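You operate a simulated robot arm through the tools that you are given. There is no shell and no other tool.

The job below is to be done with a simulated two-armed robot. You get a single attempt, and the scene is never put back.

## Task
Make up the blend on the recipe board in the open glass jar.
Fine: two measures of the top flour, then one of the bottom one; the jar ends on the sliding tray under that last hopper; spill nothing, push no other lever, leave the other jar. Set down upright: glass jar.

Only the result counts: the job must be done as asked and must still hold three seconds after the hand-in. Knocking over, shifting, dropping, spilling or breaking anything else fails it.

## Robot
Two 7-joint arms with three-finger grippers on one trunk that stands fixed in place. Base frame: the origin is at the foot of the trunk, x ahead of it, y to its left, z up. Units: m, degrees, N and s.
The left shoulder is at [0.03, 0.124, 1.133], the right one opposite. With the tool pointing down near the work surface each hand reaches from about 0.1 to 0.78 m from the base axis, measured 20 degrees to its own side. Payload 2.2 kg a hand.
The TCP of each hand is the grasp point between the finger pads, 0.028 m short of the fingertips. In the tool frame z runs along the fingers and y along their closing line. The gripper opens to 0.102 m; its body begins 0.071 m behind the TCP.
Orientation is told as [roll, pitch, yaw] about the base's x, y, z axes, in that order, counted from this pose: with the fingers straight down and closing along the base's y, the tool's x points along the base's -x, its y along +y and its z along -z.

## Interface
- The arms move only by the tool nudge_tool. It takes "left_commands", "right_commands" or both (then of equal length, played together; a hand with none holds still); each is a list that holds one entry, the list of rows, each a list of 7 numbers: the shift along the tool's x, y, z in m, then the turn, a rotation vector about the tool's x, y, z in degrees, then the finger opening in m, from 0 to 0.102. In form: [[[tx, ty, tz, rx, ry, rz, claw], ...]]. A call has 1 to 20 rows; each row shifts and turns the commanded pose from where the row before left it, along the tool's axes as they then stand. Rows are played at 5 a second. More than 0.05 m and 8.6 degrees between two rows, or a gripper value outside its range, and nothing of the call is played. Where a pose cannot be reached the arm comes as near as it can. A force on the tool above 40 N (or 10 N above the force at the start of the call, whichever is more), or a blocked arm, ends the call early, and 0.2 s more pass. The fingers move at their own pace (about 0.1436 m/s each) and stop on an object; they squeeze with about 20 N. The grip force told is the motor's: it shows also when the fingers shut on nothing. Time passes only in rows, and 0.2 s behind the last, so rows that do not move let the fingers close. The reply holds the time, the measured pose of the TCP, the force on the tool along the base axes, the opening and the grip force, in the units named above and with some noise, with the torque about the TCP (base axes, N m) and any sound that the robot's microphone picked up.
- Cameras (640 x 400 px; columns grow to the right, rows downward): "scene" is now at [0.0489, -0.0213, 1.8543]; the picture's right is [-0.25, -0.97, 0.00], its down [-0.69, 0.18, -0.70] and it looks along [0.68, -0.17, -0.71] (base axes); focal length 339 px, centre (320, 200). "left" rides on the left gripper at [0.072, 0.038, -0.086] in its tool frame; the picture's right is [-0.46, 0.89, 0.00], its down [-0.60, -0.32, -0.73] and it looks along [-0.65, -0.34, 0.68] (tool axes); focal length 256 px, centre (320, 200). "right" rides on the right gripper at [0.069, 0.044, -0.086] in its tool frame; the picture's right is [-0.53, 0.85, 0.00], its down [-0.58, -0.36, -0.73] and it looks along [-0.62, -0.39, 0.68] (tool axes); focal length 256 px, centre (320, 200). There is no depth. A picture from a camera that has moved, and an enlarged one, comes with that camera's place and axes in the base frame and with its lens.
- get_image(camera): a new picture of that camera. The clock stands still meanwhile.
- raise_lower(by): moves the trunk up (or, below 0, down) by that many m; the arms and the scene camera ride with it, the base frame stays. It gives what a move gives, with no picture.
- pan_tilt(pan, tilt): turns the head with the scene camera to pan (to the left, within 143 degrees either way) and tilt (down, from -29 to 69), counted from straight ahead of the robot. It gives what a move gives.
- enlarge(camera, box): a new picture of the part [left, top, right, bottom] of that camera's present view, enlarged. The clock stands still meanwhile.
- hand_in(): hands the job in; it is judged then, once.

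Places have to be worked out from the pictures, the camera data and where the tool is seen. Open the grippers and draw the arms clear of the work before you hand the job in, unless the task says otherwise.

The tools are called after "Call:" as a command line: name --argument value ..., lists and objects as JSON in quotes. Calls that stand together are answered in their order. nudge_tool: Moves the arms, as the interface text tells. Its arguments: {"type":"object","properties":{"left_commands":{"type":"array","items":{"type":"array","items":{"type":"array","items":{"type":"number"}}}},"right_commands":{"type":"array","items":{"type":"array","items":{"type":"array","items":{"type":"number"}}}}},"required":[]} The other tools are called the same way: raise_lower (by) moves the trunk up or down; pan_tilt (pan, tilt) turns the head that bears the scene camera; get_image (camera) takes a picture; enlarge (camera, box) takes an enlarged picture of a part of a camera's view; hand_in () hands the job in.

At the start:

```text
t: 0.0
left_eef_pos: [0.5253, 0.1165, 1.3822]
left_orientation: [-0.1, 0.0, 0.0]
left_ft_force: [-0.5, -0.1, 0.2]
left_torque: [0.01, 0.03, 0.01]
left_grip_width: 0.102
left_finger_force: 0.1
right_eef_pos: [0.5277, -0.4341, 1.3829]
right_orientation: [0.0, 0.0, 0.0]
right_ft_force: [0.2, 0.5, 0.2]
right_torque: [0.02, 0.01, -0.02]
right_grip_width: 0.1021
right_finger_force: 0.2
trunk travel left (down, up): [-0.375, 0.165]
head pan, tilt (commanded): [-14.4, 45.2]
```

scene: 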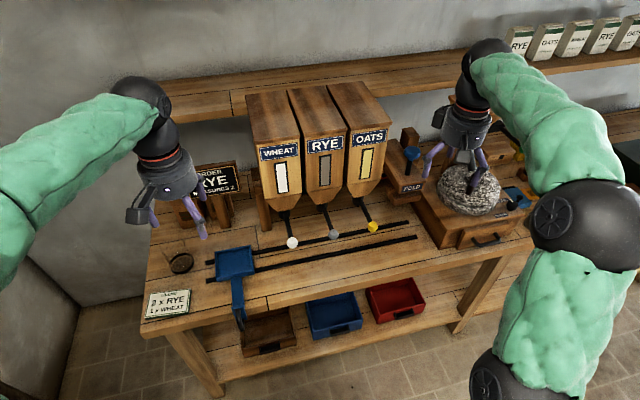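
right: 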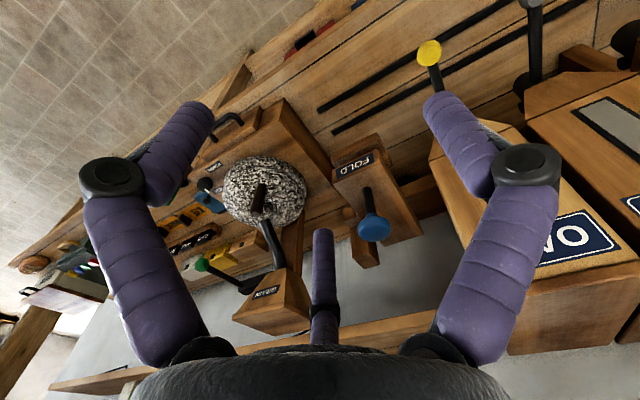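
left: 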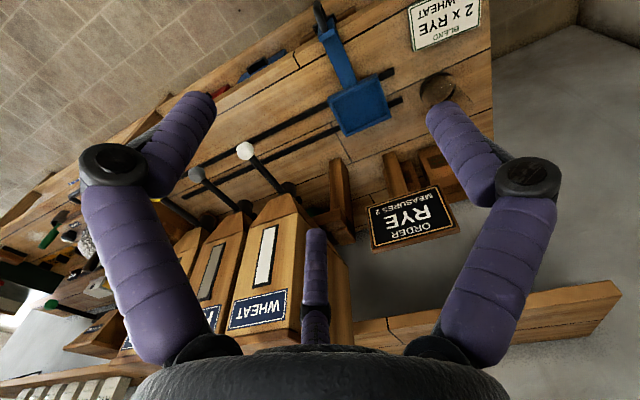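

The scene shows a blend card, an order board, three hoppers with levers, a sliding tray on rails and a glass jar. I'll take enlarged views to read the boards and locate the jars.

Call:
enlarge --camera "scene" --box '[130, 220, 290, 320]'

Call:
enlarge --camera "scene" --box '[180, 130, 420, 280]'

Call:
enlarge --camera "left" --box '[300, 0, 500, 125]'

Call:
enlarge --camera "left" --box '[320, 140, 480, 260]'

```text
4.00 times, centred on (210, 270) of scene
camera zoom: at [0.0489, -0.0213, 1.8543], right [-0.25, -0.97, 0.0], down [-0.69, 0.18, -0.7], along [0.68, -0.17, -0.71], focal length 1355 px, centre (760, -80)
```

zoom: 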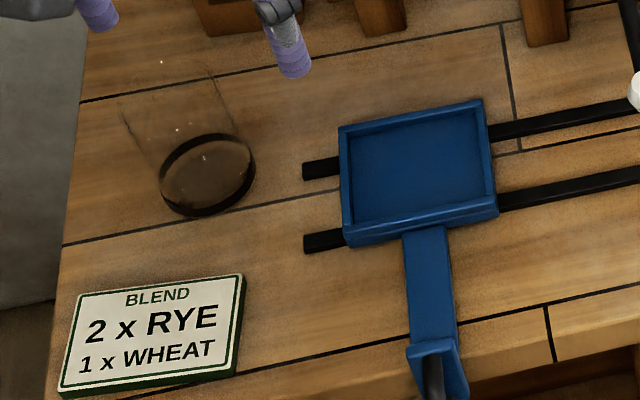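

```text
2.67 times, centred on (300, 205) of scene
camera zoom: at [0.0489, -0.0213, 1.8543], right [-0.25, -0.97, 0.0], down [-0.69, 0.18, -0.7], along [0.68, -0.17, -0.71], focal length 903 px, centre (373, 187)
```

zoom: 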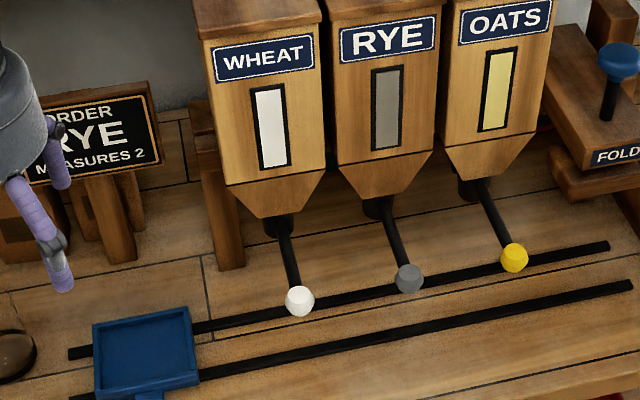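

```text
3.20 times, centred on (400, 62) of left
camera zoom: at [0.4533, 0.1558, 1.4705], right [0.46, 0.89, 0.0], down [0.6, -0.32, 0.73], along [0.65, -0.34, -0.68], focal length 819 px, centre (64, 640)
```

zoom: 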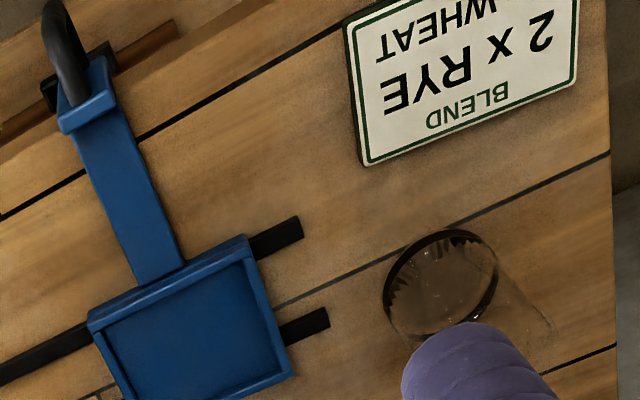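

```text
3.33 times, centred on (400, 200) of left
camera zoom: at [0.4533, 0.1558, 1.4705], right [0.46, 0.89, 0.0], down [0.6, -0.32, 0.73], along [0.65, -0.34, -0.68], focal length 853 px, centre (53, 200)
```

zoom: 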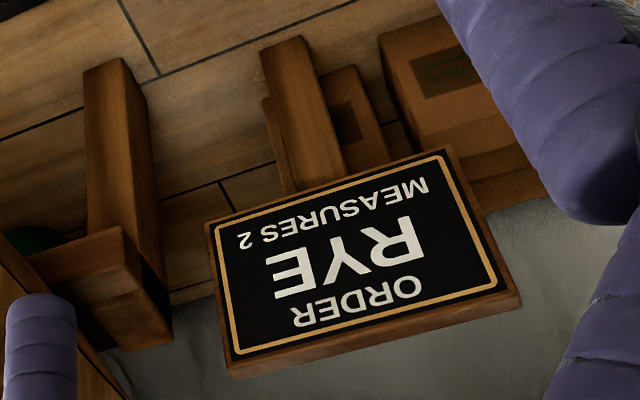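

The card asks for 2 x RYE then 1 x WHEAT, and the order board is a separate item. I'll look around with the head to find the other jar and get more angles.

Call:
pan_tilt --pan 10 --tilt 45

Call:
get_image --camera "scene"

Call:
enlarge --camera "right" --box '[180, 120, 420, 340]'

Call:
enlarge --camera "right" --box '[400, 0, 640, 150]'

Call:
enlarge --camera "left" --box '[0, 120, 320, 320]'

```text
t: 0.9
left_eef_pos: [0.5271, 0.1173, 1.3833]
left_orientation: [0.0, 0.0, 0.1]
left_ft_force: [0.3, -0.3, -0.6]
left_torque: [0.01, 0.01, -0.02]
left_grip_width: 0.1019
left_finger_force: 0.0
right_eef_pos: [0.5276, -0.4346, 1.3825]
right_orientation: [0.0, -0.1, 0.0]
right_ft_force: [0.0, 0.1, 0.3]
right_torque: [0.02, -0.01, -0.01]
right_grip_width: 0.1019
right_finger_force: 0.0
trunk travel left (down, up): [-0.375, 0.165]
head pan, tilt (commanded): [10.0, 45.0]
```

```text
taken
camera scene: at [0.0504, 0.0128, 1.8546], right [0.17, -0.98, 0.0], down [-0.7, -0.12, -0.71], along [0.7, 0.12, -0.71], focal length 339 px, centre (320, 200)
```

scene: 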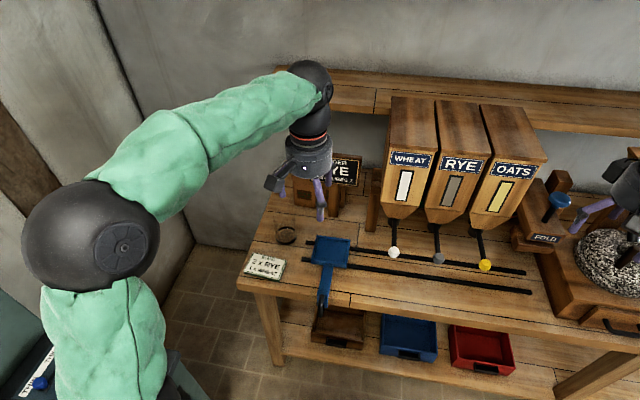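

```text
1.82 times, centred on (300, 230) of right
camera zoom: at [0.4586, -0.3905, 1.4688], right [0.53, 0.85, 0.0], down [0.58, -0.36, 0.73], along [0.62, -0.39, -0.68], focal length 465 px, centre (356, 146)
```

zoom: 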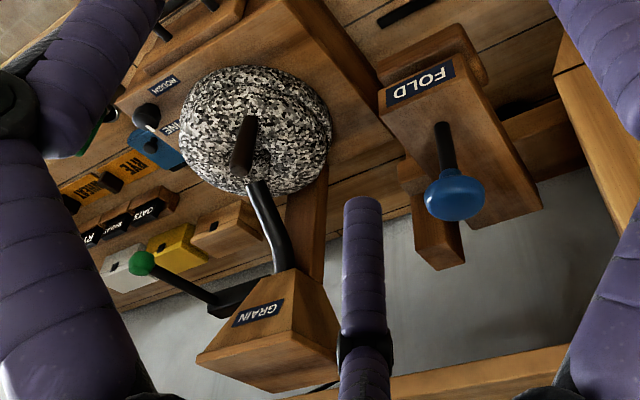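

```text
2.67 times, centred on (520, 75) of right
camera zoom: at [0.4586, -0.3905, 1.4688], right [0.53, 0.85, 0.0], down [0.58, -0.36, 0.73], along [0.62, -0.39, -0.68], focal length 683 px, centre (-213, 533)
```

zoom: 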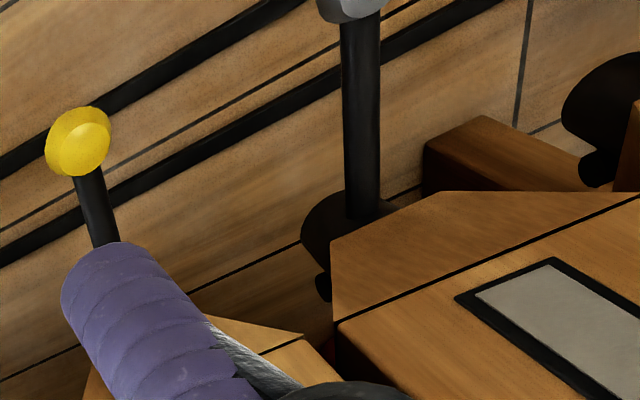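

```text
2.00 times, centred on (160, 220) of left
camera zoom: at [0.4533, 0.1558, 1.4705], right [0.46, 0.89, 0.0], down [0.6, -0.32, 0.73], along [0.65, -0.34, -0.68], focal length 512 px, centre (640, 160)
```

zoom: 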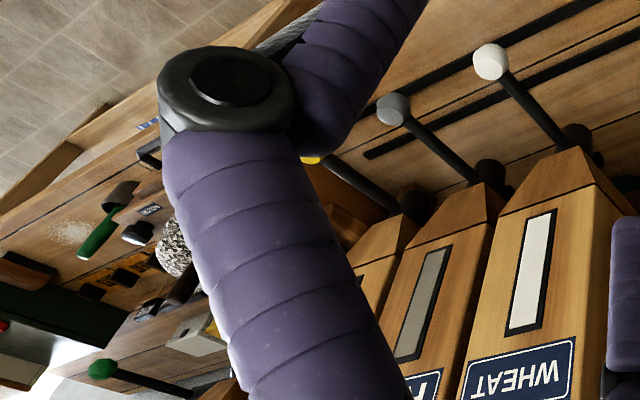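

The jar stands left of the tray. I'll look further left, right and down to find the second jar and other objects.

Call:
pan_tilt --pan -45 --tilt 40

Call:
get_image --camera "scene"

Call:
pan_tilt --pan 70 --tilt 45

Call:
get_image --camera "scene"

Call:
pan_tilt --pan -5 --tilt 15

Call:
get_image --camera "scene"

```text
t: 2.1
left_eef_pos: [0.5264, 0.1171, 1.3821]
left_orientation: [0.1, -0.1, 0.0]
left_ft_force: [-0.6, -0.2, -0.5]
left_torque: [0.0, -0.02, -0.03]
left_grip_width: 0.1018
left_finger_force: 0.0
right_eef_pos: [0.5292, -0.4335, 1.3829]
right_orientation: [0.0, 0.0, 0.0]
right_ft_force: [-0.1, -0.4, -0.1]
right_torque: [-0.03, -0.01, 0.0]
right_grip_width: 0.1019
right_finger_force: 0.1
trunk travel left (down, up): [-0.375, 0.165]
head pan, tilt (commanded): [-45.0, 40.0]
```

```text
taken
camera scene: at [0.0305, -0.0612, 1.8619], right [-0.71, -0.71, 0.0], down [-0.46, 0.45, -0.77], along [0.54, -0.54, -0.64], focal length 339 px, centre (320, 200)
```

scene: 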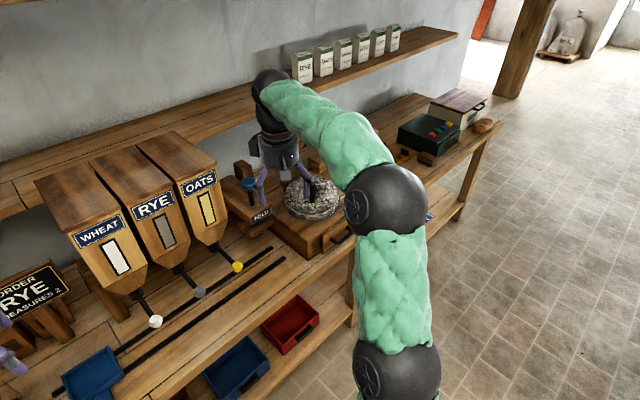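

```text
t: 4.1
left_eef_pos: [0.5269, 0.1165, 1.3835]
left_orientation: [0.0, 0.0, 0.0]
left_ft_force: [0.0, -1.3, 0.4]
left_torque: [0.0, 0.03, -0.01]
left_grip_width: 0.102
left_finger_force: 0.1
right_eef_pos: [0.5288, -0.4345, 1.3833]
right_orientation: [0.1, 0.0, 0.0]
right_ft_force: [0.4, -0.6, 0.0]
right_torque: [-0.02, 0.02, -0.02]
right_grip_width: 0.102
right_finger_force: 0.1
trunk travel left (down, up): [-0.375, 0.165]
head pan, tilt (commanded): [70.0, 45.0]
```

```text
taken
camera scene: at [-0.0018, 0.0752, 1.8546], right [0.94, -0.34, 0.0], down [-0.24, -0.66, -0.71], along [0.24, 0.66, -0.71], focal length 339 px, centre (320, 200)
```

scene: 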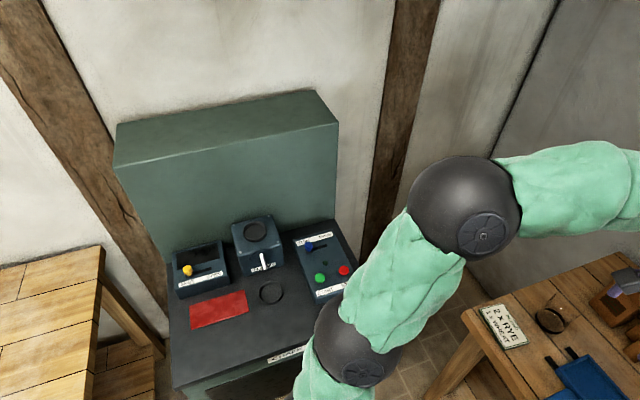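

```text
t: 5.5
left_eef_pos: [0.5267, 0.1175, 1.3824]
left_orientation: [0.0, 0.0, 0.0]
left_ft_force: [0.6, 0.9, -0.1]
left_torque: [-0.01, 0.0, -0.01]
left_grip_width: 0.102
left_finger_force: 0.0
right_eef_pos: [0.5279, -0.4351, 1.3821]
right_orientation: [-0.1, 0.0, 0.0]
right_ft_force: [0.2, -0.2, -0.4]
right_torque: [-0.02, 0.01, 0.0]
right_grip_width: 0.1019
right_finger_force: 0.1
trunk travel left (down, up): [-0.375, 0.165]
head pan, tilt (commanded): [-5.0, 15.0]
```

```text
taken
camera scene: at [0.0634, -0.0093, 1.9014], right [-0.09, -1.0, 0.0], down [-0.26, 0.02, -0.97], along [0.96, -0.08, -0.26], focal length 339 px, centre (320, 200)
```

scene: 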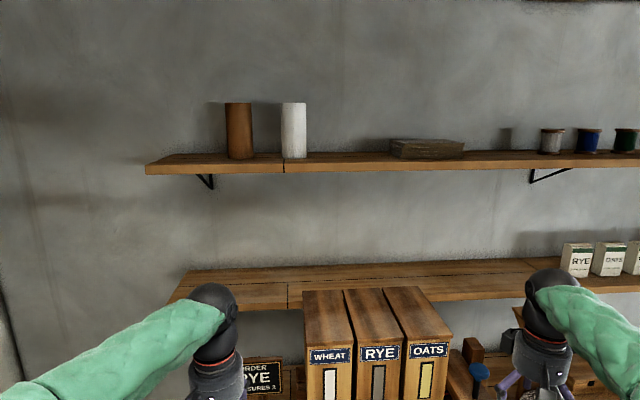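

I haven't found the other jar yet. I'll look close at the area behind the order board and the rest of the bench.

Call:
pan_tilt --pan 15 --tilt 38

Call:
enlarge --camera "scene" --box '[300, 140, 540, 290]'

Call:
enlarge --camera "left" --box '[320, 120, 640, 320]'

Call:
pan_tilt --pan -25 --tilt 45

Call:
enlarge --camera "scene" --box '[100, 130, 420, 330]'

```text
t: 6.4
left_eef_pos: [0.5266, 0.1172, 1.3832]
left_orientation: [0.0, -0.1, 0.0]
left_ft_force: [-0.9, 0.1, 0.0]
left_torque: [0.0, 0.03, 0.0]
left_grip_width: 0.1019
left_finger_force: 0.0
right_eef_pos: [0.5267, -0.4351, 1.3823]
right_orientation: [0.0, 0.0, -0.1]
right_ft_force: [0.5, -0.3, 0.0]
right_torque: [-0.05, 0.04, 0.01]
right_grip_width: 0.1019
right_finger_force: 0.0
trunk travel left (down, up): [-0.375, 0.165]
head pan, tilt (commanded): [15.0, 38.0]
```

```text
2.67 times, centred on (420, 215) of scene
camera zoom: at [0.0537, 0.021, 1.8649], right [0.26, -0.97, 0.0], down [-0.59, -0.16, -0.79], along [0.76, 0.2, -0.62], focal length 903 px, centre (53, 160)
```

zoom: 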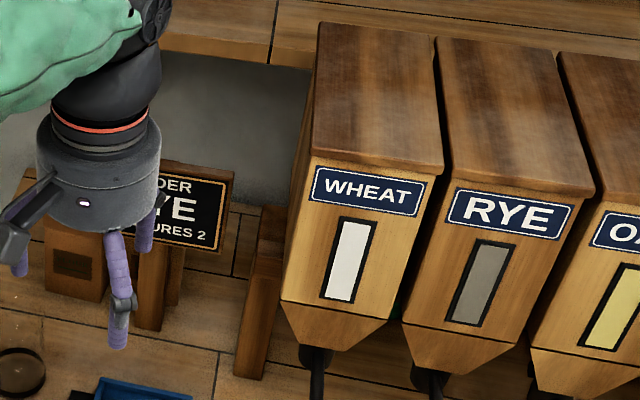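

```text
2.00 times, centred on (480, 220) of left
camera zoom: at [0.4533, 0.1558, 1.4705], right [0.46, 0.89, 0.0], down [0.6, -0.32, 0.73], along [0.65, -0.34, -0.68], focal length 512 px, centre (0, 160)
```

zoom: 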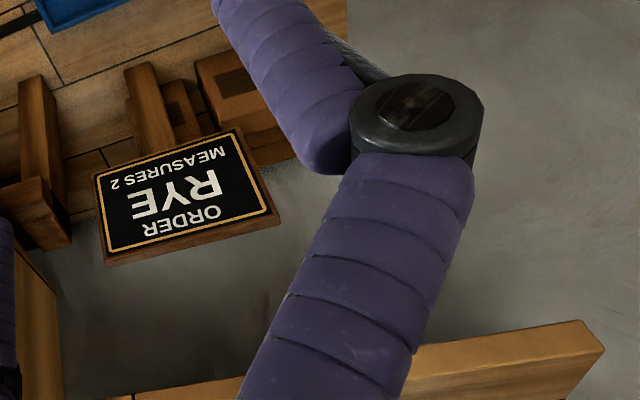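

```text
t: 7.5
left_eef_pos: [0.5263, 0.1183, 1.3824]
left_orientation: [0.0, 0.0, 0.0]
left_ft_force: [-0.8, 0.8, 0.4]
left_torque: [0.0, -0.01, -0.02]
left_grip_width: 0.1021
left_finger_force: 0.0
right_eef_pos: [0.5284, -0.4345, 1.3811]
right_orientation: [0.0, 0.0, 0.0]
right_ft_force: [0.1, -0.1, 0.2]
right_torque: [0.03, 0.01, -0.01]
right_grip_width: 0.1021
right_finger_force: 0.0
trunk travel left (down, up): [-0.375, 0.165]
head pan, tilt (commanded): [-25.0, 45.0]
```

```text
2.00 times, centred on (260, 230) of scene
camera zoom: at [0.044, -0.0355, 1.8546], right [-0.42, -0.91, 0.0], down [-0.64, 0.3, -0.71], along [0.64, -0.3, -0.71], focal length 678 px, centre (440, 140)
```

zoom: 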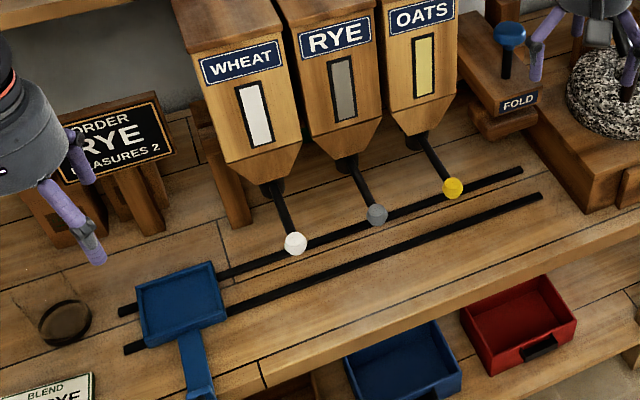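

The rails run along y at x of about 0.73 and 0.805, the tray is centred near (0.766, 0.097), and the jar is near (0.823, 0.281) on a table at about z=0.855. Next I'll look at the gripper shape and the tray handle close up.

Call:
get_image --camera "left"

Call:
pan_tilt --pan 5 --tilt 50

Call:
get_image --camera "scene"

Call:
enlarge --camera "scene" --box '[220, 60, 380, 160]'

Call:
enlarge --camera "scene" --box '[240, 180, 400, 280]'

```text
taken
camera left: at [0.4533, 0.1558, 1.4704], right [0.46, 0.89, 0.0], down [0.6, -0.32, 0.73], along [0.65, -0.34, -0.68], focal length 256 px, centre (320, 200)
```

left: 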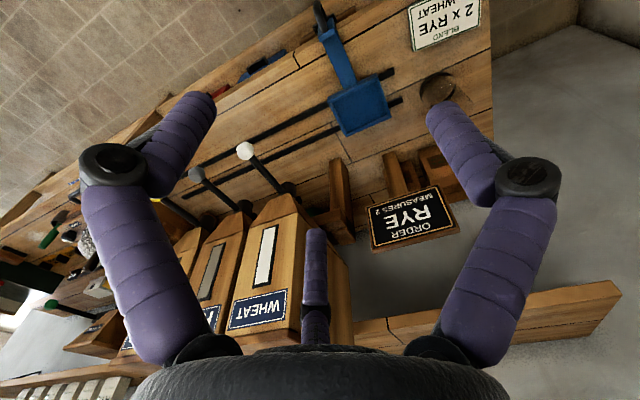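

```text
t: 8.4
left_eef_pos: [0.5261, 0.1174, 1.3827]
left_orientation: [0.0, 0.1, 0.0]
left_ft_force: [0.9, -0.1, -1.2]
left_torque: [-0.03, 0.03, 0.0]
left_grip_width: 0.102
left_finger_force: 0.1
right_eef_pos: [0.5274, -0.4352, 1.383]
right_orientation: [0.0, 0.0, 0.0]
right_ft_force: [-0.6, 0.8, 0.3]
right_torque: [0.02, 0.01, 0.02]
right_grip_width: 0.1017
right_finger_force: 0.0
trunk travel left (down, up): [-0.375, 0.165]
head pan, tilt (commanded): [5.0, 50.0]
```

```text
taken
camera scene: at [0.047, 0.0054, 1.8477], right [0.09, -1.0, 0.0], down [-0.76, -0.07, -0.64], along [0.64, 0.06, -0.77], focal length 339 px, centre (320, 200)
```

scene: 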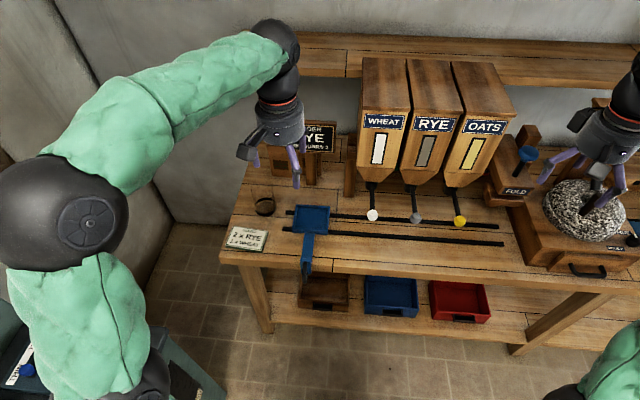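

```text
4.00 times, centred on (300, 110) of scene
camera zoom: at [0.047, 0.0054, 1.8477], right [0.09, -1.0, 0.0], down [-0.76, -0.07, -0.64], along [0.64, 0.06, -0.77], focal length 1355 px, centre (400, 560)
```

zoom: 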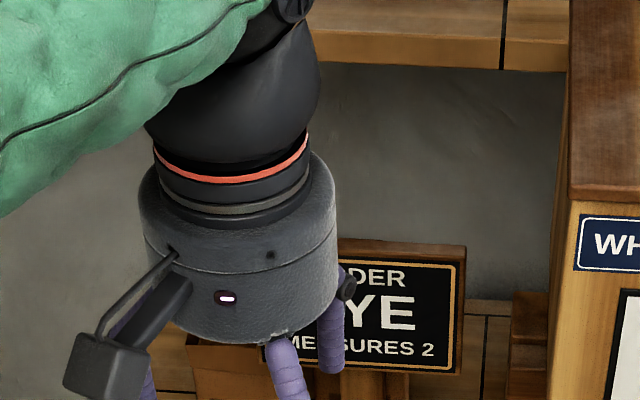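

```text
4.00 times, centred on (320, 230) of scene
camera zoom: at [0.047, 0.0054, 1.8477], right [0.09, -1.0, 0.0], down [-0.76, -0.07, -0.64], along [0.64, 0.06, -0.77], focal length 1355 px, centre (320, 80)
```

zoom: 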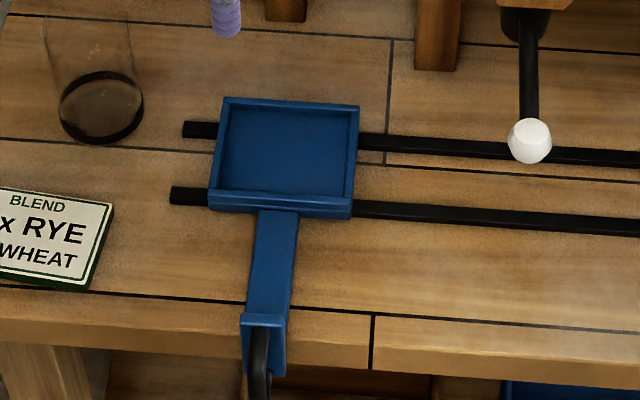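

The hand has a thumb on the tool +y side, two fingers opposite, and a camera box on the tool +x side. I'll draw the left hand back to view the tray handle and levers from the front.

Call:
nudge_tool --left_commands '[[[0.03, 0.02, 0.03, 0, 0, 0, 0.102], [0.03, 0.02, 0.03, 0, 0, 0, 0.102], [0.03, 0.02, 0.03, 0, 0, 0, 0.102], [0.03, 0.02, 0.03, 0, 0, 0, 0.102], [0.03, 0.02, 0.03, 0, 0, 0, 0.102], [0.03, 0.02, 0.03, 0, 0, 0, 0.102]]]'

Call:
get_image --camera "left"

Call:
get_image --camera "scene"

```text
t: 9.8
left_eef_pos: [0.3466, 0.2372, 1.2033]
left_orientation: [-0.1, -0.1, 0.0]
left_ft_force: [-0.5, 0.0, 0.0]
left_torque: [-0.04, 0.0, -0.01]
left_grip_width: 0.1019
left_finger_force: 0.1
right_eef_pos: [0.5276, -0.4344, 1.383]
right_orientation: [0.1, 0.0, 0.0]
right_ft_force: [0.0, 0.0, 0.9]
right_torque: [0.01, -0.03, 0.03]
right_grip_width: 0.102
right_finger_force: 0.1
trunk travel left (down, up): [-0.375, 0.165]
head pan, tilt (commanded): [5.0, 50.0]
```

```text
taken
camera left: at [0.2731, 0.2762, 1.2907], right [0.46, 0.89, 0.0], down [0.6, -0.32, 0.73], along [0.65, -0.34, -0.68], focal length 256 px, centre (320, 200)
```

left: 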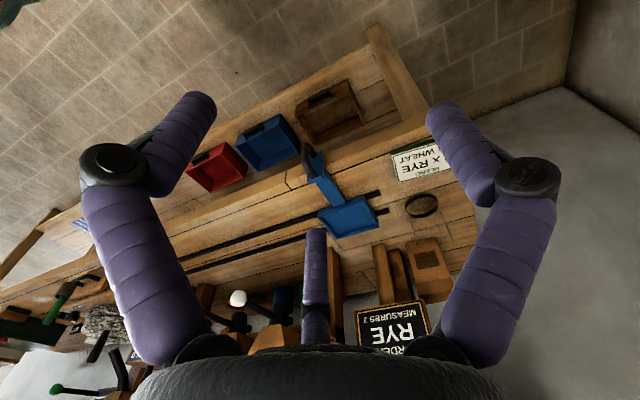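

```text
taken
camera scene: at [0.0456, 0.0064, 1.8478], right [0.09, -1.0, 0.0], down [-0.76, -0.07, -0.64], along [0.64, 0.06, -0.77], focal length 339 px, centre (320, 200)
```

scene: 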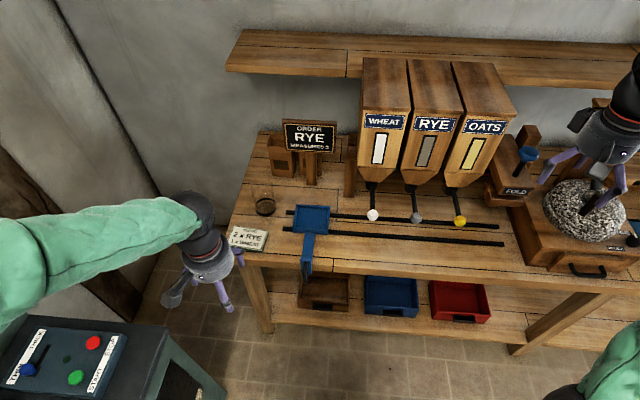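

The view is unobstructed now. I'll enlarge the jar, tray handle, and levers regions.

Call:
enlarge --camera "left" --box '[180, 260, 340, 360]'

Call:
enlarge --camera "left" --box '[280, 120, 480, 245]'

Call:
enlarge --camera "scene" --box '[220, 110, 380, 210]'

Call:
enlarge --camera "scene" --box '[220, 180, 380, 280]'

Call:
enlarge --camera "scene" --box '[340, 140, 500, 240]'

```text
4.00 times, centred on (260, 310) of left
camera zoom: at [0.2731, 0.2762, 1.2907], right [0.46, 0.89, 0.0], down [0.6, -0.32, 0.73], along [0.65, -0.34, -0.68], focal length 1024 px, centre (560, -240)
```

zoom: 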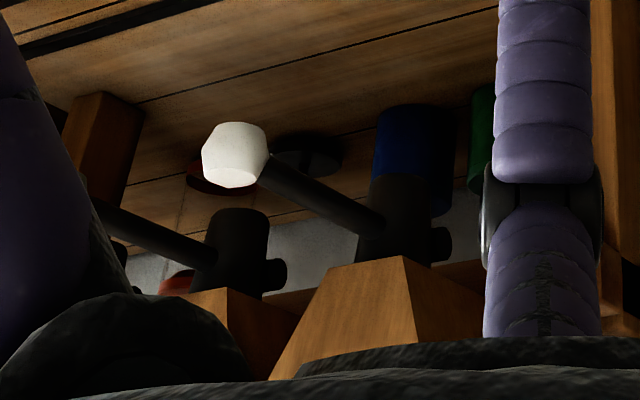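

```text
3.20 times, centred on (380, 182) of left
camera zoom: at [0.2731, 0.2762, 1.2907], right [0.46, 0.89, 0.0], down [0.6, -0.32, 0.73], along [0.65, -0.34, -0.68], focal length 819 px, centre (128, 256)
```

zoom: 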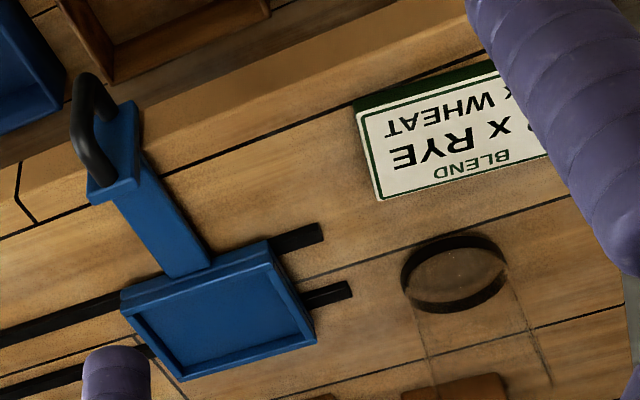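

```text
4.00 times, centred on (300, 160) of scene
camera zoom: at [0.0456, 0.0064, 1.8478], right [0.09, -1.0, 0.0], down [-0.76, -0.07, -0.64], along [0.64, 0.06, -0.77], focal length 1355 px, centre (400, 360)
```

zoom: 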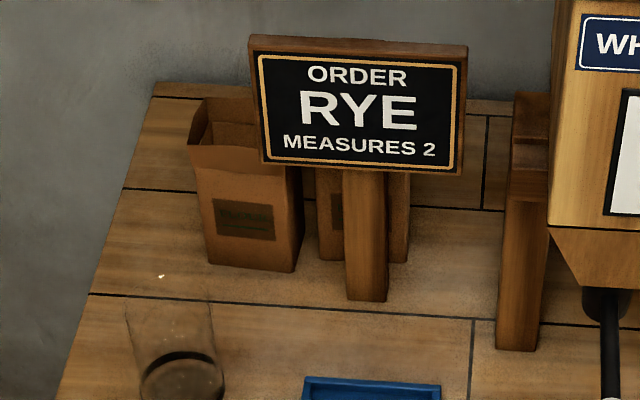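

```text
4.00 times, centred on (300, 230) of scene
camera zoom: at [0.0456, 0.0064, 1.8478], right [0.09, -1.0, 0.0], down [-0.76, -0.07, -0.64], along [0.64, 0.06, -0.77], focal length 1355 px, centre (400, 80)
```

zoom: 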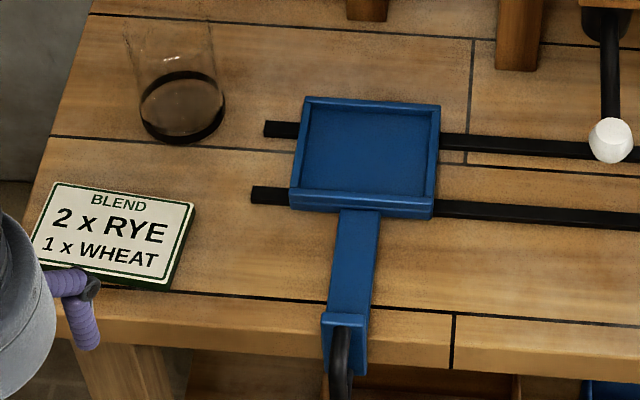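

```text
4.00 times, centred on (420, 190) of scene
camera zoom: at [0.0456, 0.0064, 1.8478], right [0.09, -1.0, 0.0], down [-0.76, -0.07, -0.64], along [0.64, 0.06, -0.77], focal length 1355 px, centre (-80, 240)
```

zoom: 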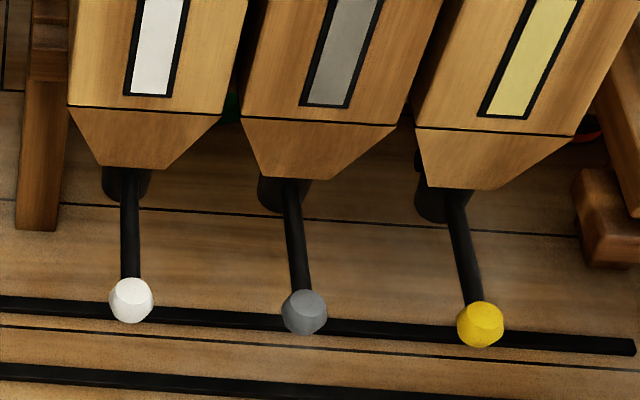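

The levers pivot at the spouts with knobs near (0.64, y, 1.09), and the tray's front plate carries a black bow handle at the bench edge. I'll look closer at that handle.

Call:
pan_tilt --pan 10 --tilt 62

Call:
get_image --camera "scene"

Call:
enlarge --camera "scene" --box '[250, 100, 410, 200]'

Call:
enlarge --camera "left" --box '[280, 130, 360, 180]'

```text
t: 10.6
left_eef_pos: [0.3476, 0.237, 1.2035]
left_orientation: [0.0, 0.1, -0.1]
left_ft_force: [-1.1, -0.4, -0.8]
left_torque: [0.0, 0.0, 0.02]
left_grip_width: 0.1021
left_finger_force: 0.1
right_eef_pos: [0.528, -0.4331, 1.3838]
right_orientation: [0.0, 0.0, 0.0]
right_ft_force: [0.4, 0.5, 0.1]
right_torque: [-0.02, -0.02, 0.01]
right_grip_width: 0.1018
right_finger_force: 0.1
trunk travel left (down, up): [-0.375, 0.165]
head pan, tilt (commanded): [10.0, 62.0]
```

```text
taken
camera scene: at [0.0339, 0.0097, 1.8329], right [0.17, -0.98, 0.0], down [-0.87, -0.15, -0.47], along [0.46, 0.08, -0.88], focal length 339 px, centre (320, 200)
```

scene: 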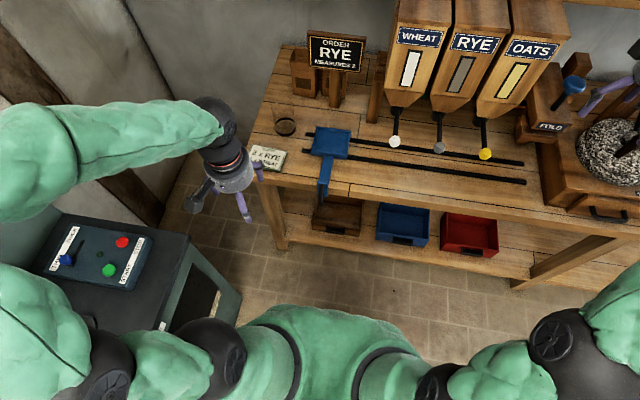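

```text
4.00 times, centred on (330, 150) of scene
camera zoom: at [0.0339, 0.0097, 1.8329], right [0.17, -0.98, 0.0], down [-0.87, -0.15, -0.47], along [0.46, 0.08, -0.88], focal length 1355 px, centre (280, 400)
```

zoom: 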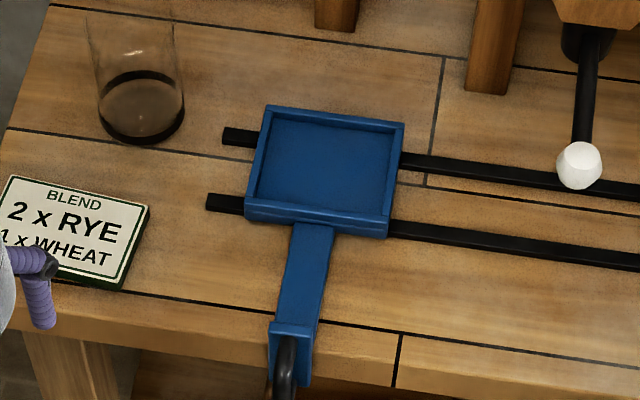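

```text
8.00 times, centred on (320, 155) of left
camera zoom: at [0.2746, 0.2752, 1.291], right [0.46, 0.89, 0.0], down [0.6, -0.32, 0.73], along [0.65, -0.34, -0.68], focal length 2048 px, centre (320, 560)
```

zoom: 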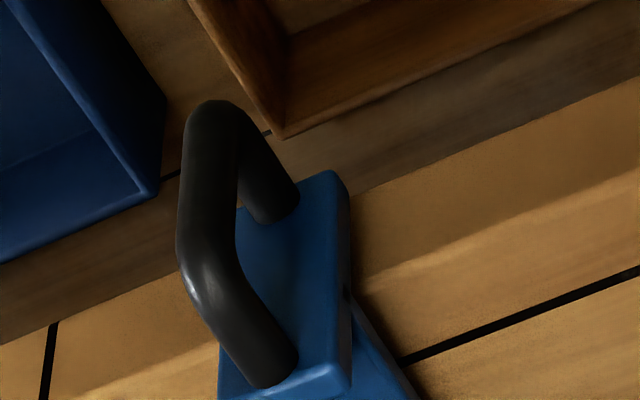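

The handle is a vertical D-bar on the front plate. I'll enlarge it to triangulate it better.

Call:
enlarge --camera "scene" --box '[280, 160, 376, 220]'

Call:
enlarge --camera "scene" --box '[360, 90, 520, 190]'

```text
6.67 times, centred on (328, 190) of scene
camera zoom: at [0.0339, 0.0097, 1.8329], right [0.17, -0.98, 0.0], down [-0.87, -0.15, -0.47], along [0.46, 0.08, -0.88], focal length 2259 px, centre (267, 267)
```

zoom: 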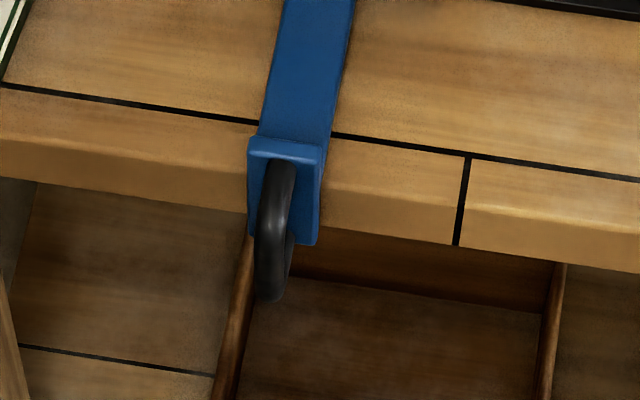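

```text
4.00 times, centred on (440, 140) of scene
camera zoom: at [0.0339, 0.0097, 1.8329], right [0.17, -0.98, 0.0], down [-0.87, -0.15, -0.47], along [0.46, 0.08, -0.88], focal length 1355 px, centre (-160, 440)
```

zoom: 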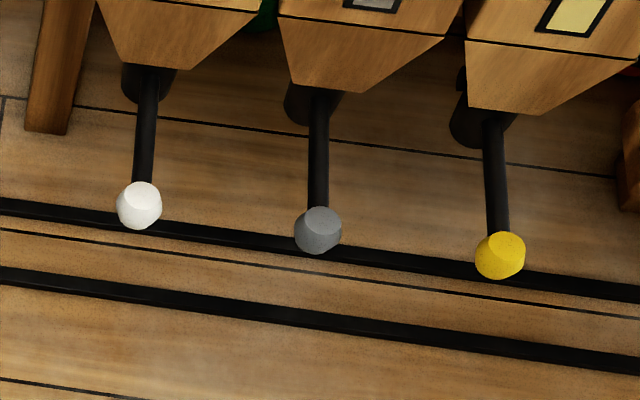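

The handle's vertical bar is near (0.549, 0.099), z 0.82–0.89. I'll close the left fingers partway to see how they travel.

Call:
nudge_tool --left_commands '[[[0, 0, 0, 0, 0, 0, 0.04], [0, 0, 0, 0, 0, 0, 0.04], [0, 0, 0, 0, 0, 0, 0.04]]]'

Call:
get_image --camera "left"

Call:
nudge_tool --left_commands '[[[0, 0, 0, 0, 0, 0, 0.0], [0, 0, 0, 0, 0, 0, 0.0], [0, 0, 0, 0, 0, 0, 0.0]]]'

Call:
get_image --camera "left"

```text
t: 11.4
left_eef_pos: [0.3474, 0.2361, 1.2037]
left_orientation: [0.0, 0.0, 0.0]
left_ft_force: [-0.3, -0.2, -0.4]
left_torque: [-0.01, 0.01, -0.01]
left_grip_width: 0.0398
left_finger_force: 0.0
right_eef_pos: [0.5279, -0.434, 1.3832]
right_orientation: [0.0, 0.0, 0.0]
right_ft_force: [-0.2, 0.8, -0.6]
right_torque: [0.0, -0.01, -0.04]
right_grip_width: 0.1022
right_finger_force: 0.2
trunk travel left (down, up): [-0.375, 0.165]
head pan, tilt (commanded): [10.0, 62.0]
```

```text
taken
camera left: at [0.2742, 0.2755, 1.2908], right [0.46, 0.89, 0.0], down [0.6, -0.32, 0.73], along [0.65, -0.34, -0.68], focal length 256 px, centre (320, 200)
```

left: 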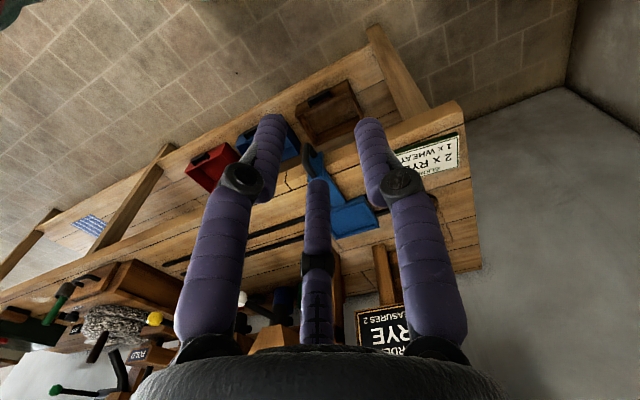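

```text
t: 12.2
left_eef_pos: [0.347, 0.2366, 1.2028]
left_orientation: [0.0, -0.2, 0.0]
left_ft_force: [-0.2, 0.2, 0.5]
left_torque: [-0.03, 0.0, -0.02]
left_grip_width: 0.0024
left_finger_force: 20.2
right_eef_pos: [0.5271, -0.4342, 1.3824]
right_orientation: [0.1, -0.1, 0.0]
right_ft_force: [-0.6, -0.3, 0.8]
right_torque: [0.0, 0.0, -0.01]
right_grip_width: 0.1022
right_finger_force: 0.1
trunk travel left (down, up): [-0.375, 0.165]
head pan, tilt (commanded): [10.0, 62.0]
```

```text
taken
camera left: at [0.2742, 0.2755, 1.2908], right [0.46, 0.89, 0.0], down [0.6, -0.32, 0.73], along [0.65, -0.34, -0.68], focal length 256 px, centre (320, 200)
```

left: 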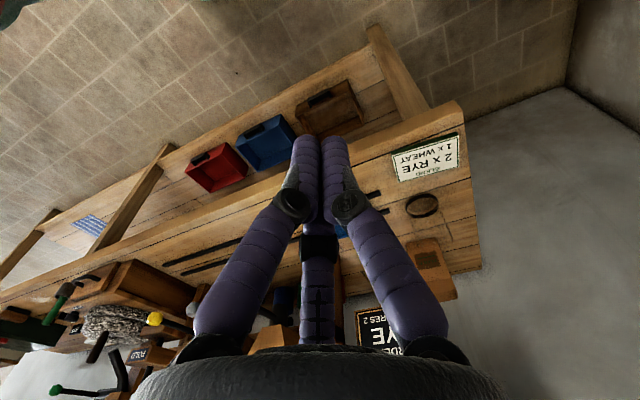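

All three fingers close radially toward the tool axis, so the jar must be gripped along its axis from above. I'll test how far the left hand reaches toward the jar with the tool down, well above everything (z≈1.2).

Call:
nudge_tool --left_commands '[[[-0.04, 0.0044, 0, 0, 0, 0, 0.102], [-0.04, 0.0044, 0, 0, 0, 0, 0.102], [-0.04, 0.0044, 0, 0, 0, 0, 0.102], [-0.04, 0.0044, 0, 0, 0, 0, 0.102], [-0.04, 0.0044, 0, 0, 0, 0, 0.102], [-0.04, 0.0044, 0, 0, 0, 0, 0.102], [-0.04, 0.0044, 0, 0, 0, 0, 0.102], [-0.04, 0.0044, 0, 0, 0, 0, 0.102], [-0.04, 0.0044, 0, 0, 0, 0, 0.102]]]'

Call:
get_image --camera "left"

Call:
get_image --camera "scene"

```text
t: 14.2
left_eef_pos: [0.7077, 0.2765, 1.2027]
left_orientation: [0.0, 0.1, 0.0]
left_ft_force: [0.0, 0.0, -0.4]
left_torque: [-0.02, 0.01, 0.01]
left_grip_width: 0.1021
left_finger_force: 0.2
right_eef_pos: [0.5306, -0.434, 1.3809]
right_orientation: [0.0, 0.1, 0.1]
right_ft_force: [0.6, -0.1, -0.6]
right_torque: [-0.01, 0.09, -0.02]
right_grip_width: 0.102
right_finger_force: 0.1
trunk travel left (down, up): [-0.375, 0.165]
head pan, tilt (commanded): [10.0, 62.0]
```

```text
taken
camera left: at [0.6353, 0.3153, 1.2903], right [0.47, 0.89, 0.0], down [0.61, -0.32, 0.73], along [0.65, -0.34, -0.68], focal length 256 px, centre (320, 200)
```

left: 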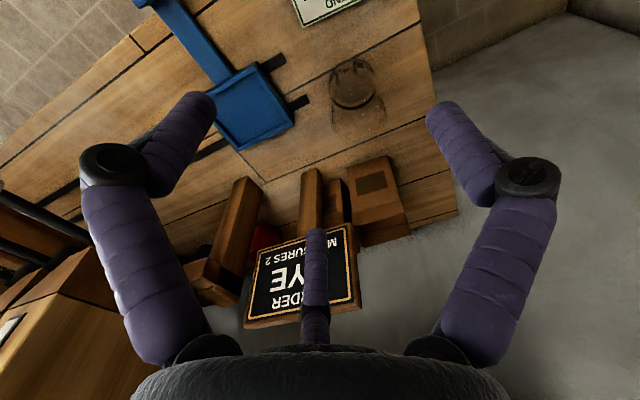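

```text
taken
camera scene: at [0.0366, 0.0099, 1.8327], right [0.17, -0.98, 0.0], down [-0.87, -0.15, -0.47], along [0.46, 0.08, -0.88], focal length 339 px, centre (320, 200)
```

scene: 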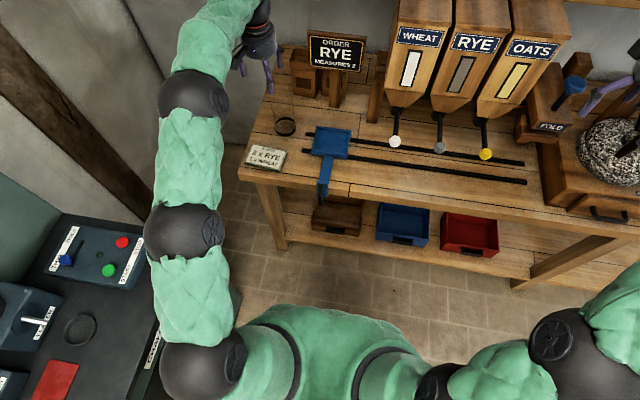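

At (0.708, 0.277, 1.203) the pose was reached exactly. I'll enlarge the jar from this view to refine its position.

Call:
enlarge --camera "left" --box '[290, 40, 418, 120]'

Call:
enlarge --camera "left" --box '[180, 50, 340, 150]'

```text
5.00 times, centred on (354, 80) of left
camera zoom: at [0.6353, 0.3153, 1.2903], right [0.47, 0.89, 0.0], down [0.61, -0.32, 0.73], along [0.65, -0.34, -0.68], focal length 1280 px, centre (150, 800)
```

zoom: 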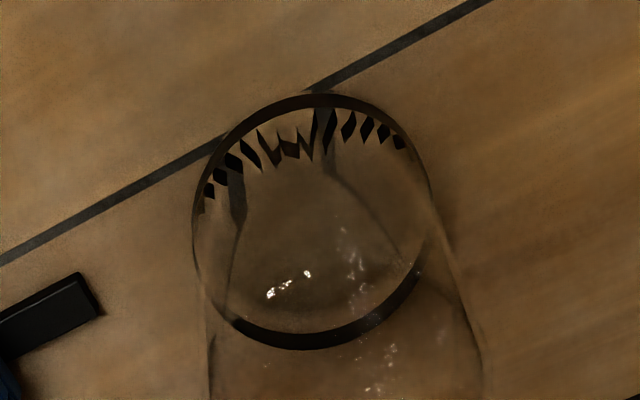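

```text
4.00 times, centred on (260, 100) of left
camera zoom: at [0.6353, 0.3153, 1.2903], right [0.47, 0.89, 0.0], down [0.61, -0.32, 0.73], along [0.65, -0.34, -0.68], focal length 1024 px, centre (560, 600)
```

zoom: 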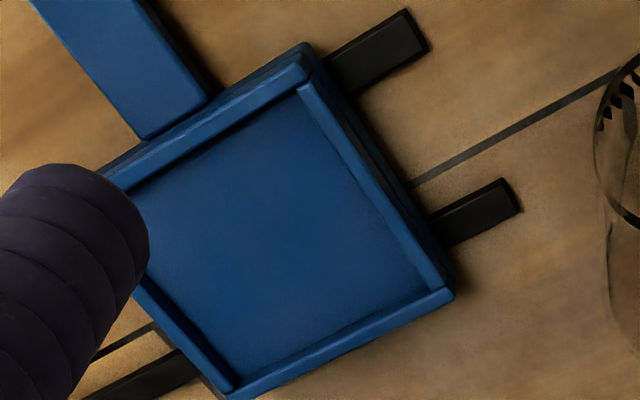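

The jar's base is at about (0.823, 0.279), about 0.082 m across. I'll try to go directly above it with the tool down, in small steps, staying high.

Call:
nudge_tool --left_commands '[[[-0.03, 0.0, 0.0, 0, 0, 0, 0.102], [-0.03, 0.0, 0.0, 0, 0, 0, 0.102], [-0.03, 0.0, 0.0, 0, 0, 0, 0.102], [-0.025, 0.0, 0.0, 0, 0, 0, 0.102], [0, 0, 0, 0, 0, 0, 0.102]]]'

Call:
get_image --camera "scene"

```text
t: 15.4
left_eef_pos: [0.7358, 0.2744, 1.2023]
left_orientation: [0.0, 0.0, 0.0]
left_ft_force: [-1.1, 0.6, 1.0]
left_torque: [0.01, -0.01, 0.0]
left_grip_width: 0.1019
left_finger_force: 0.0
left hand out of reach, approached as far as the arm can: row 2, 3, 4
right_eef_pos: [0.527, -0.4349, 1.383]
right_orientation: [0.0, 0.0, 0.0]
right_ft_force: [0.3, 0.6, -0.8]
right_torque: [-0.01, 0.0, -0.02]
right_grip_width: 0.102
right_finger_force: 0.1
trunk travel left (down, up): [-0.375, 0.165]
head pan, tilt (commanded): [10.0, 62.0]
```

```text
taken
camera scene: at [0.0328, 0.0103, 1.8329], right [0.17, -0.98, 0.0], down [-0.87, -0.15, -0.47], along [0.46, 0.08, -0.88], focal length 339 px, centre (320, 200)
```

scene: 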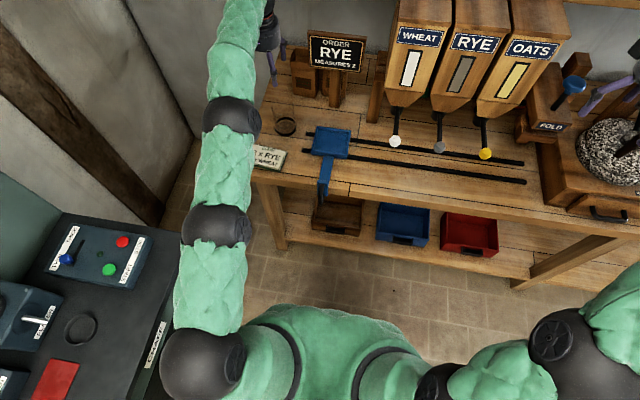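

With the tool down the hand stops at x≈0.736, so the jar at 0.823 needs some forward tilt. I'll tilt the tool forward in place to measure how much extra reach each degree gives.

Call:
nudge_tool --left_commands '[[[0, 0, 0, 0, -8, 0, 0.102], [0, 0, 0, 0, -8, 0, 0.102], [0, 0, 0, 0, 0, 0, 0.102]]]'

```text
t: 16.2
left_eef_pos: [0.738, 0.2745, 1.1978]
left_orientation: [0.0, -16.0, 0.0]
left_ft_force: [0.9, 0.3, -0.1]
left_torque: [0.04, 0.0, -0.01]
left_grip_width: 0.1021
left_finger_force: 0.1
right_eef_pos: [0.5316, -0.4357, 1.3811]
right_orientation: [0.1, 0.2, 0.1]
right_ft_force: [0.9, -1.1, -0.1]
right_torque: [-0.01, 0.08, 0.0]
right_grip_width: 0.1018
right_finger_force: 0.1
trunk travel left (down, up): [-0.375, 0.165]
head pan, tilt (commanded): [10.0, 62.0]
```

The commanded pose is kept at the reachable one, now tilted 16°. I'll push forward horizontally to see the new limit.

Call:
nudge_tool --left_commands '[[[-0.0288, 0, 0.0083, 0, 0, 0, 0.102], [-0.0288, 0, 0.0083, 0, 0, 0, 0.102], [-0.0288, 0, 0.0083, 0, 0, 0, 0.102], [0, 0, 0, 0, 0, 0, 0.102]]]'

```text
t: 17.2
left_eef_pos: [0.7992, 0.2725, 1.1995]
left_orientation: [0.0, -16.0, 0.0]
left_ft_force: [-0.2, 0.4, -0.7]
left_torque: [0.0, -0.03, 0.02]
left_grip_width: 0.1022
left_finger_force: 0.1
left hand out of reach, approached as far as the arm can: row 3
right_eef_pos: [0.5287, -0.4339, 1.382]
right_orientation: [0.0, 0.0, -0.1]
right_ft_force: [0.0, 0.6, -0.9]
right_torque: [0.01, 0.02, -0.01]
right_grip_width: 0.1019
right_finger_force: 0.1
trunk travel left (down, up): [-0.375, 0.165]
head pan, tilt (commanded): [10.0, 62.0]
```

A 16° tilt gained 0.063 m. The reach should grow further at lower height, so I'll descend to z≈1.09 (still above the jar's rim at 0.98) and move forward to x≈0.823.

Call:
nudge_tool --left_commands '[[[0.0102, 0, 0.0355, 0, 0, 0, 0.102], [0.0102, 0, 0.0355, 0, 0, 0, 0.102], [0.0102, 0.003, 0.0355, 0, 0, 0, 0.102], [-0.0115, 0.003, 0.0033, 0, 0, 0, 0.102], [-0.0115, 0, 0.0033, 0, 0, 0, 0.102], [0, 0, 0, 0, 0, 0, 0.102]]]'

Call:
get_image --camera "left"

Call:
get_image --camera "scene"

```text
t: 18.6
left_eef_pos: [0.8119, 0.2789, 1.0893]
left_orientation: [0.0, -16.0, -0.1]
left_ft_force: [0.1, 0.5, 0.1]
left_torque: [0.0, 0.01, -0.03]
left_grip_width: 0.1019
left_finger_force: 0.0
left hand out of reach, approached as far as the arm can: row 5
right_eef_pos: [0.5278, -0.4343, 1.3837]
right_orientation: [0.0, 0.0, -0.1]
right_ft_force: [0.2, 0.1, -0.5]
right_torque: [0.0, 0.03, -0.05]
right_grip_width: 0.1015
right_finger_force: 0.2
trunk travel left (down, up): [-0.375, 0.165]
head pan, tilt (commanded): [10.0, 62.0]
```

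```text
taken
camera left: at [0.717, 0.3174, 1.1535], right [0.45, 0.89, 0.13], down [0.38, -0.32, 0.87], along [0.81, -0.34, -0.48], focal length 256 px, centre (320, 200)
```

left: 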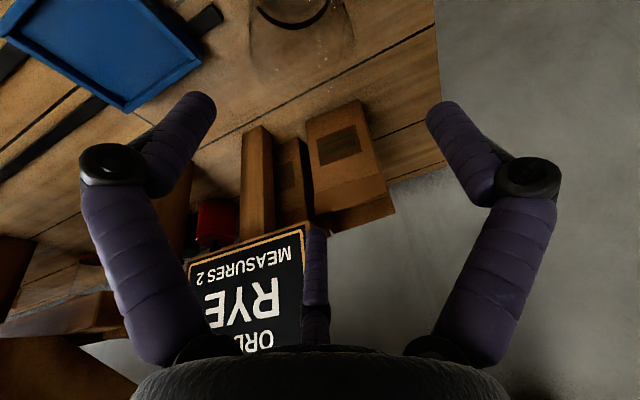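

```text
taken
camera scene: at [0.0343, 0.0099, 1.8329], right [0.17, -0.98, 0.0], down [-0.87, -0.15, -0.47], along [0.46, 0.08, -0.88], focal length 339 px, centre (320, 200)
```

scene: 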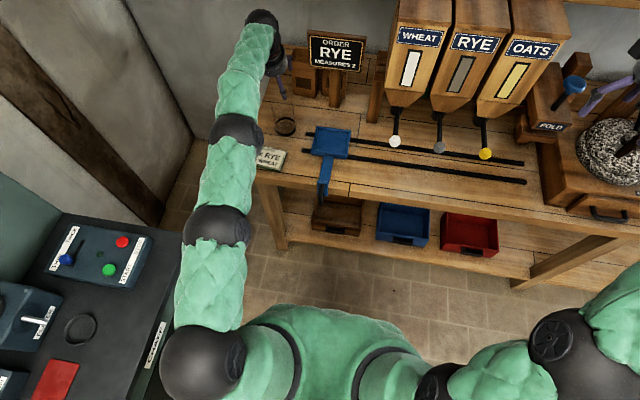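

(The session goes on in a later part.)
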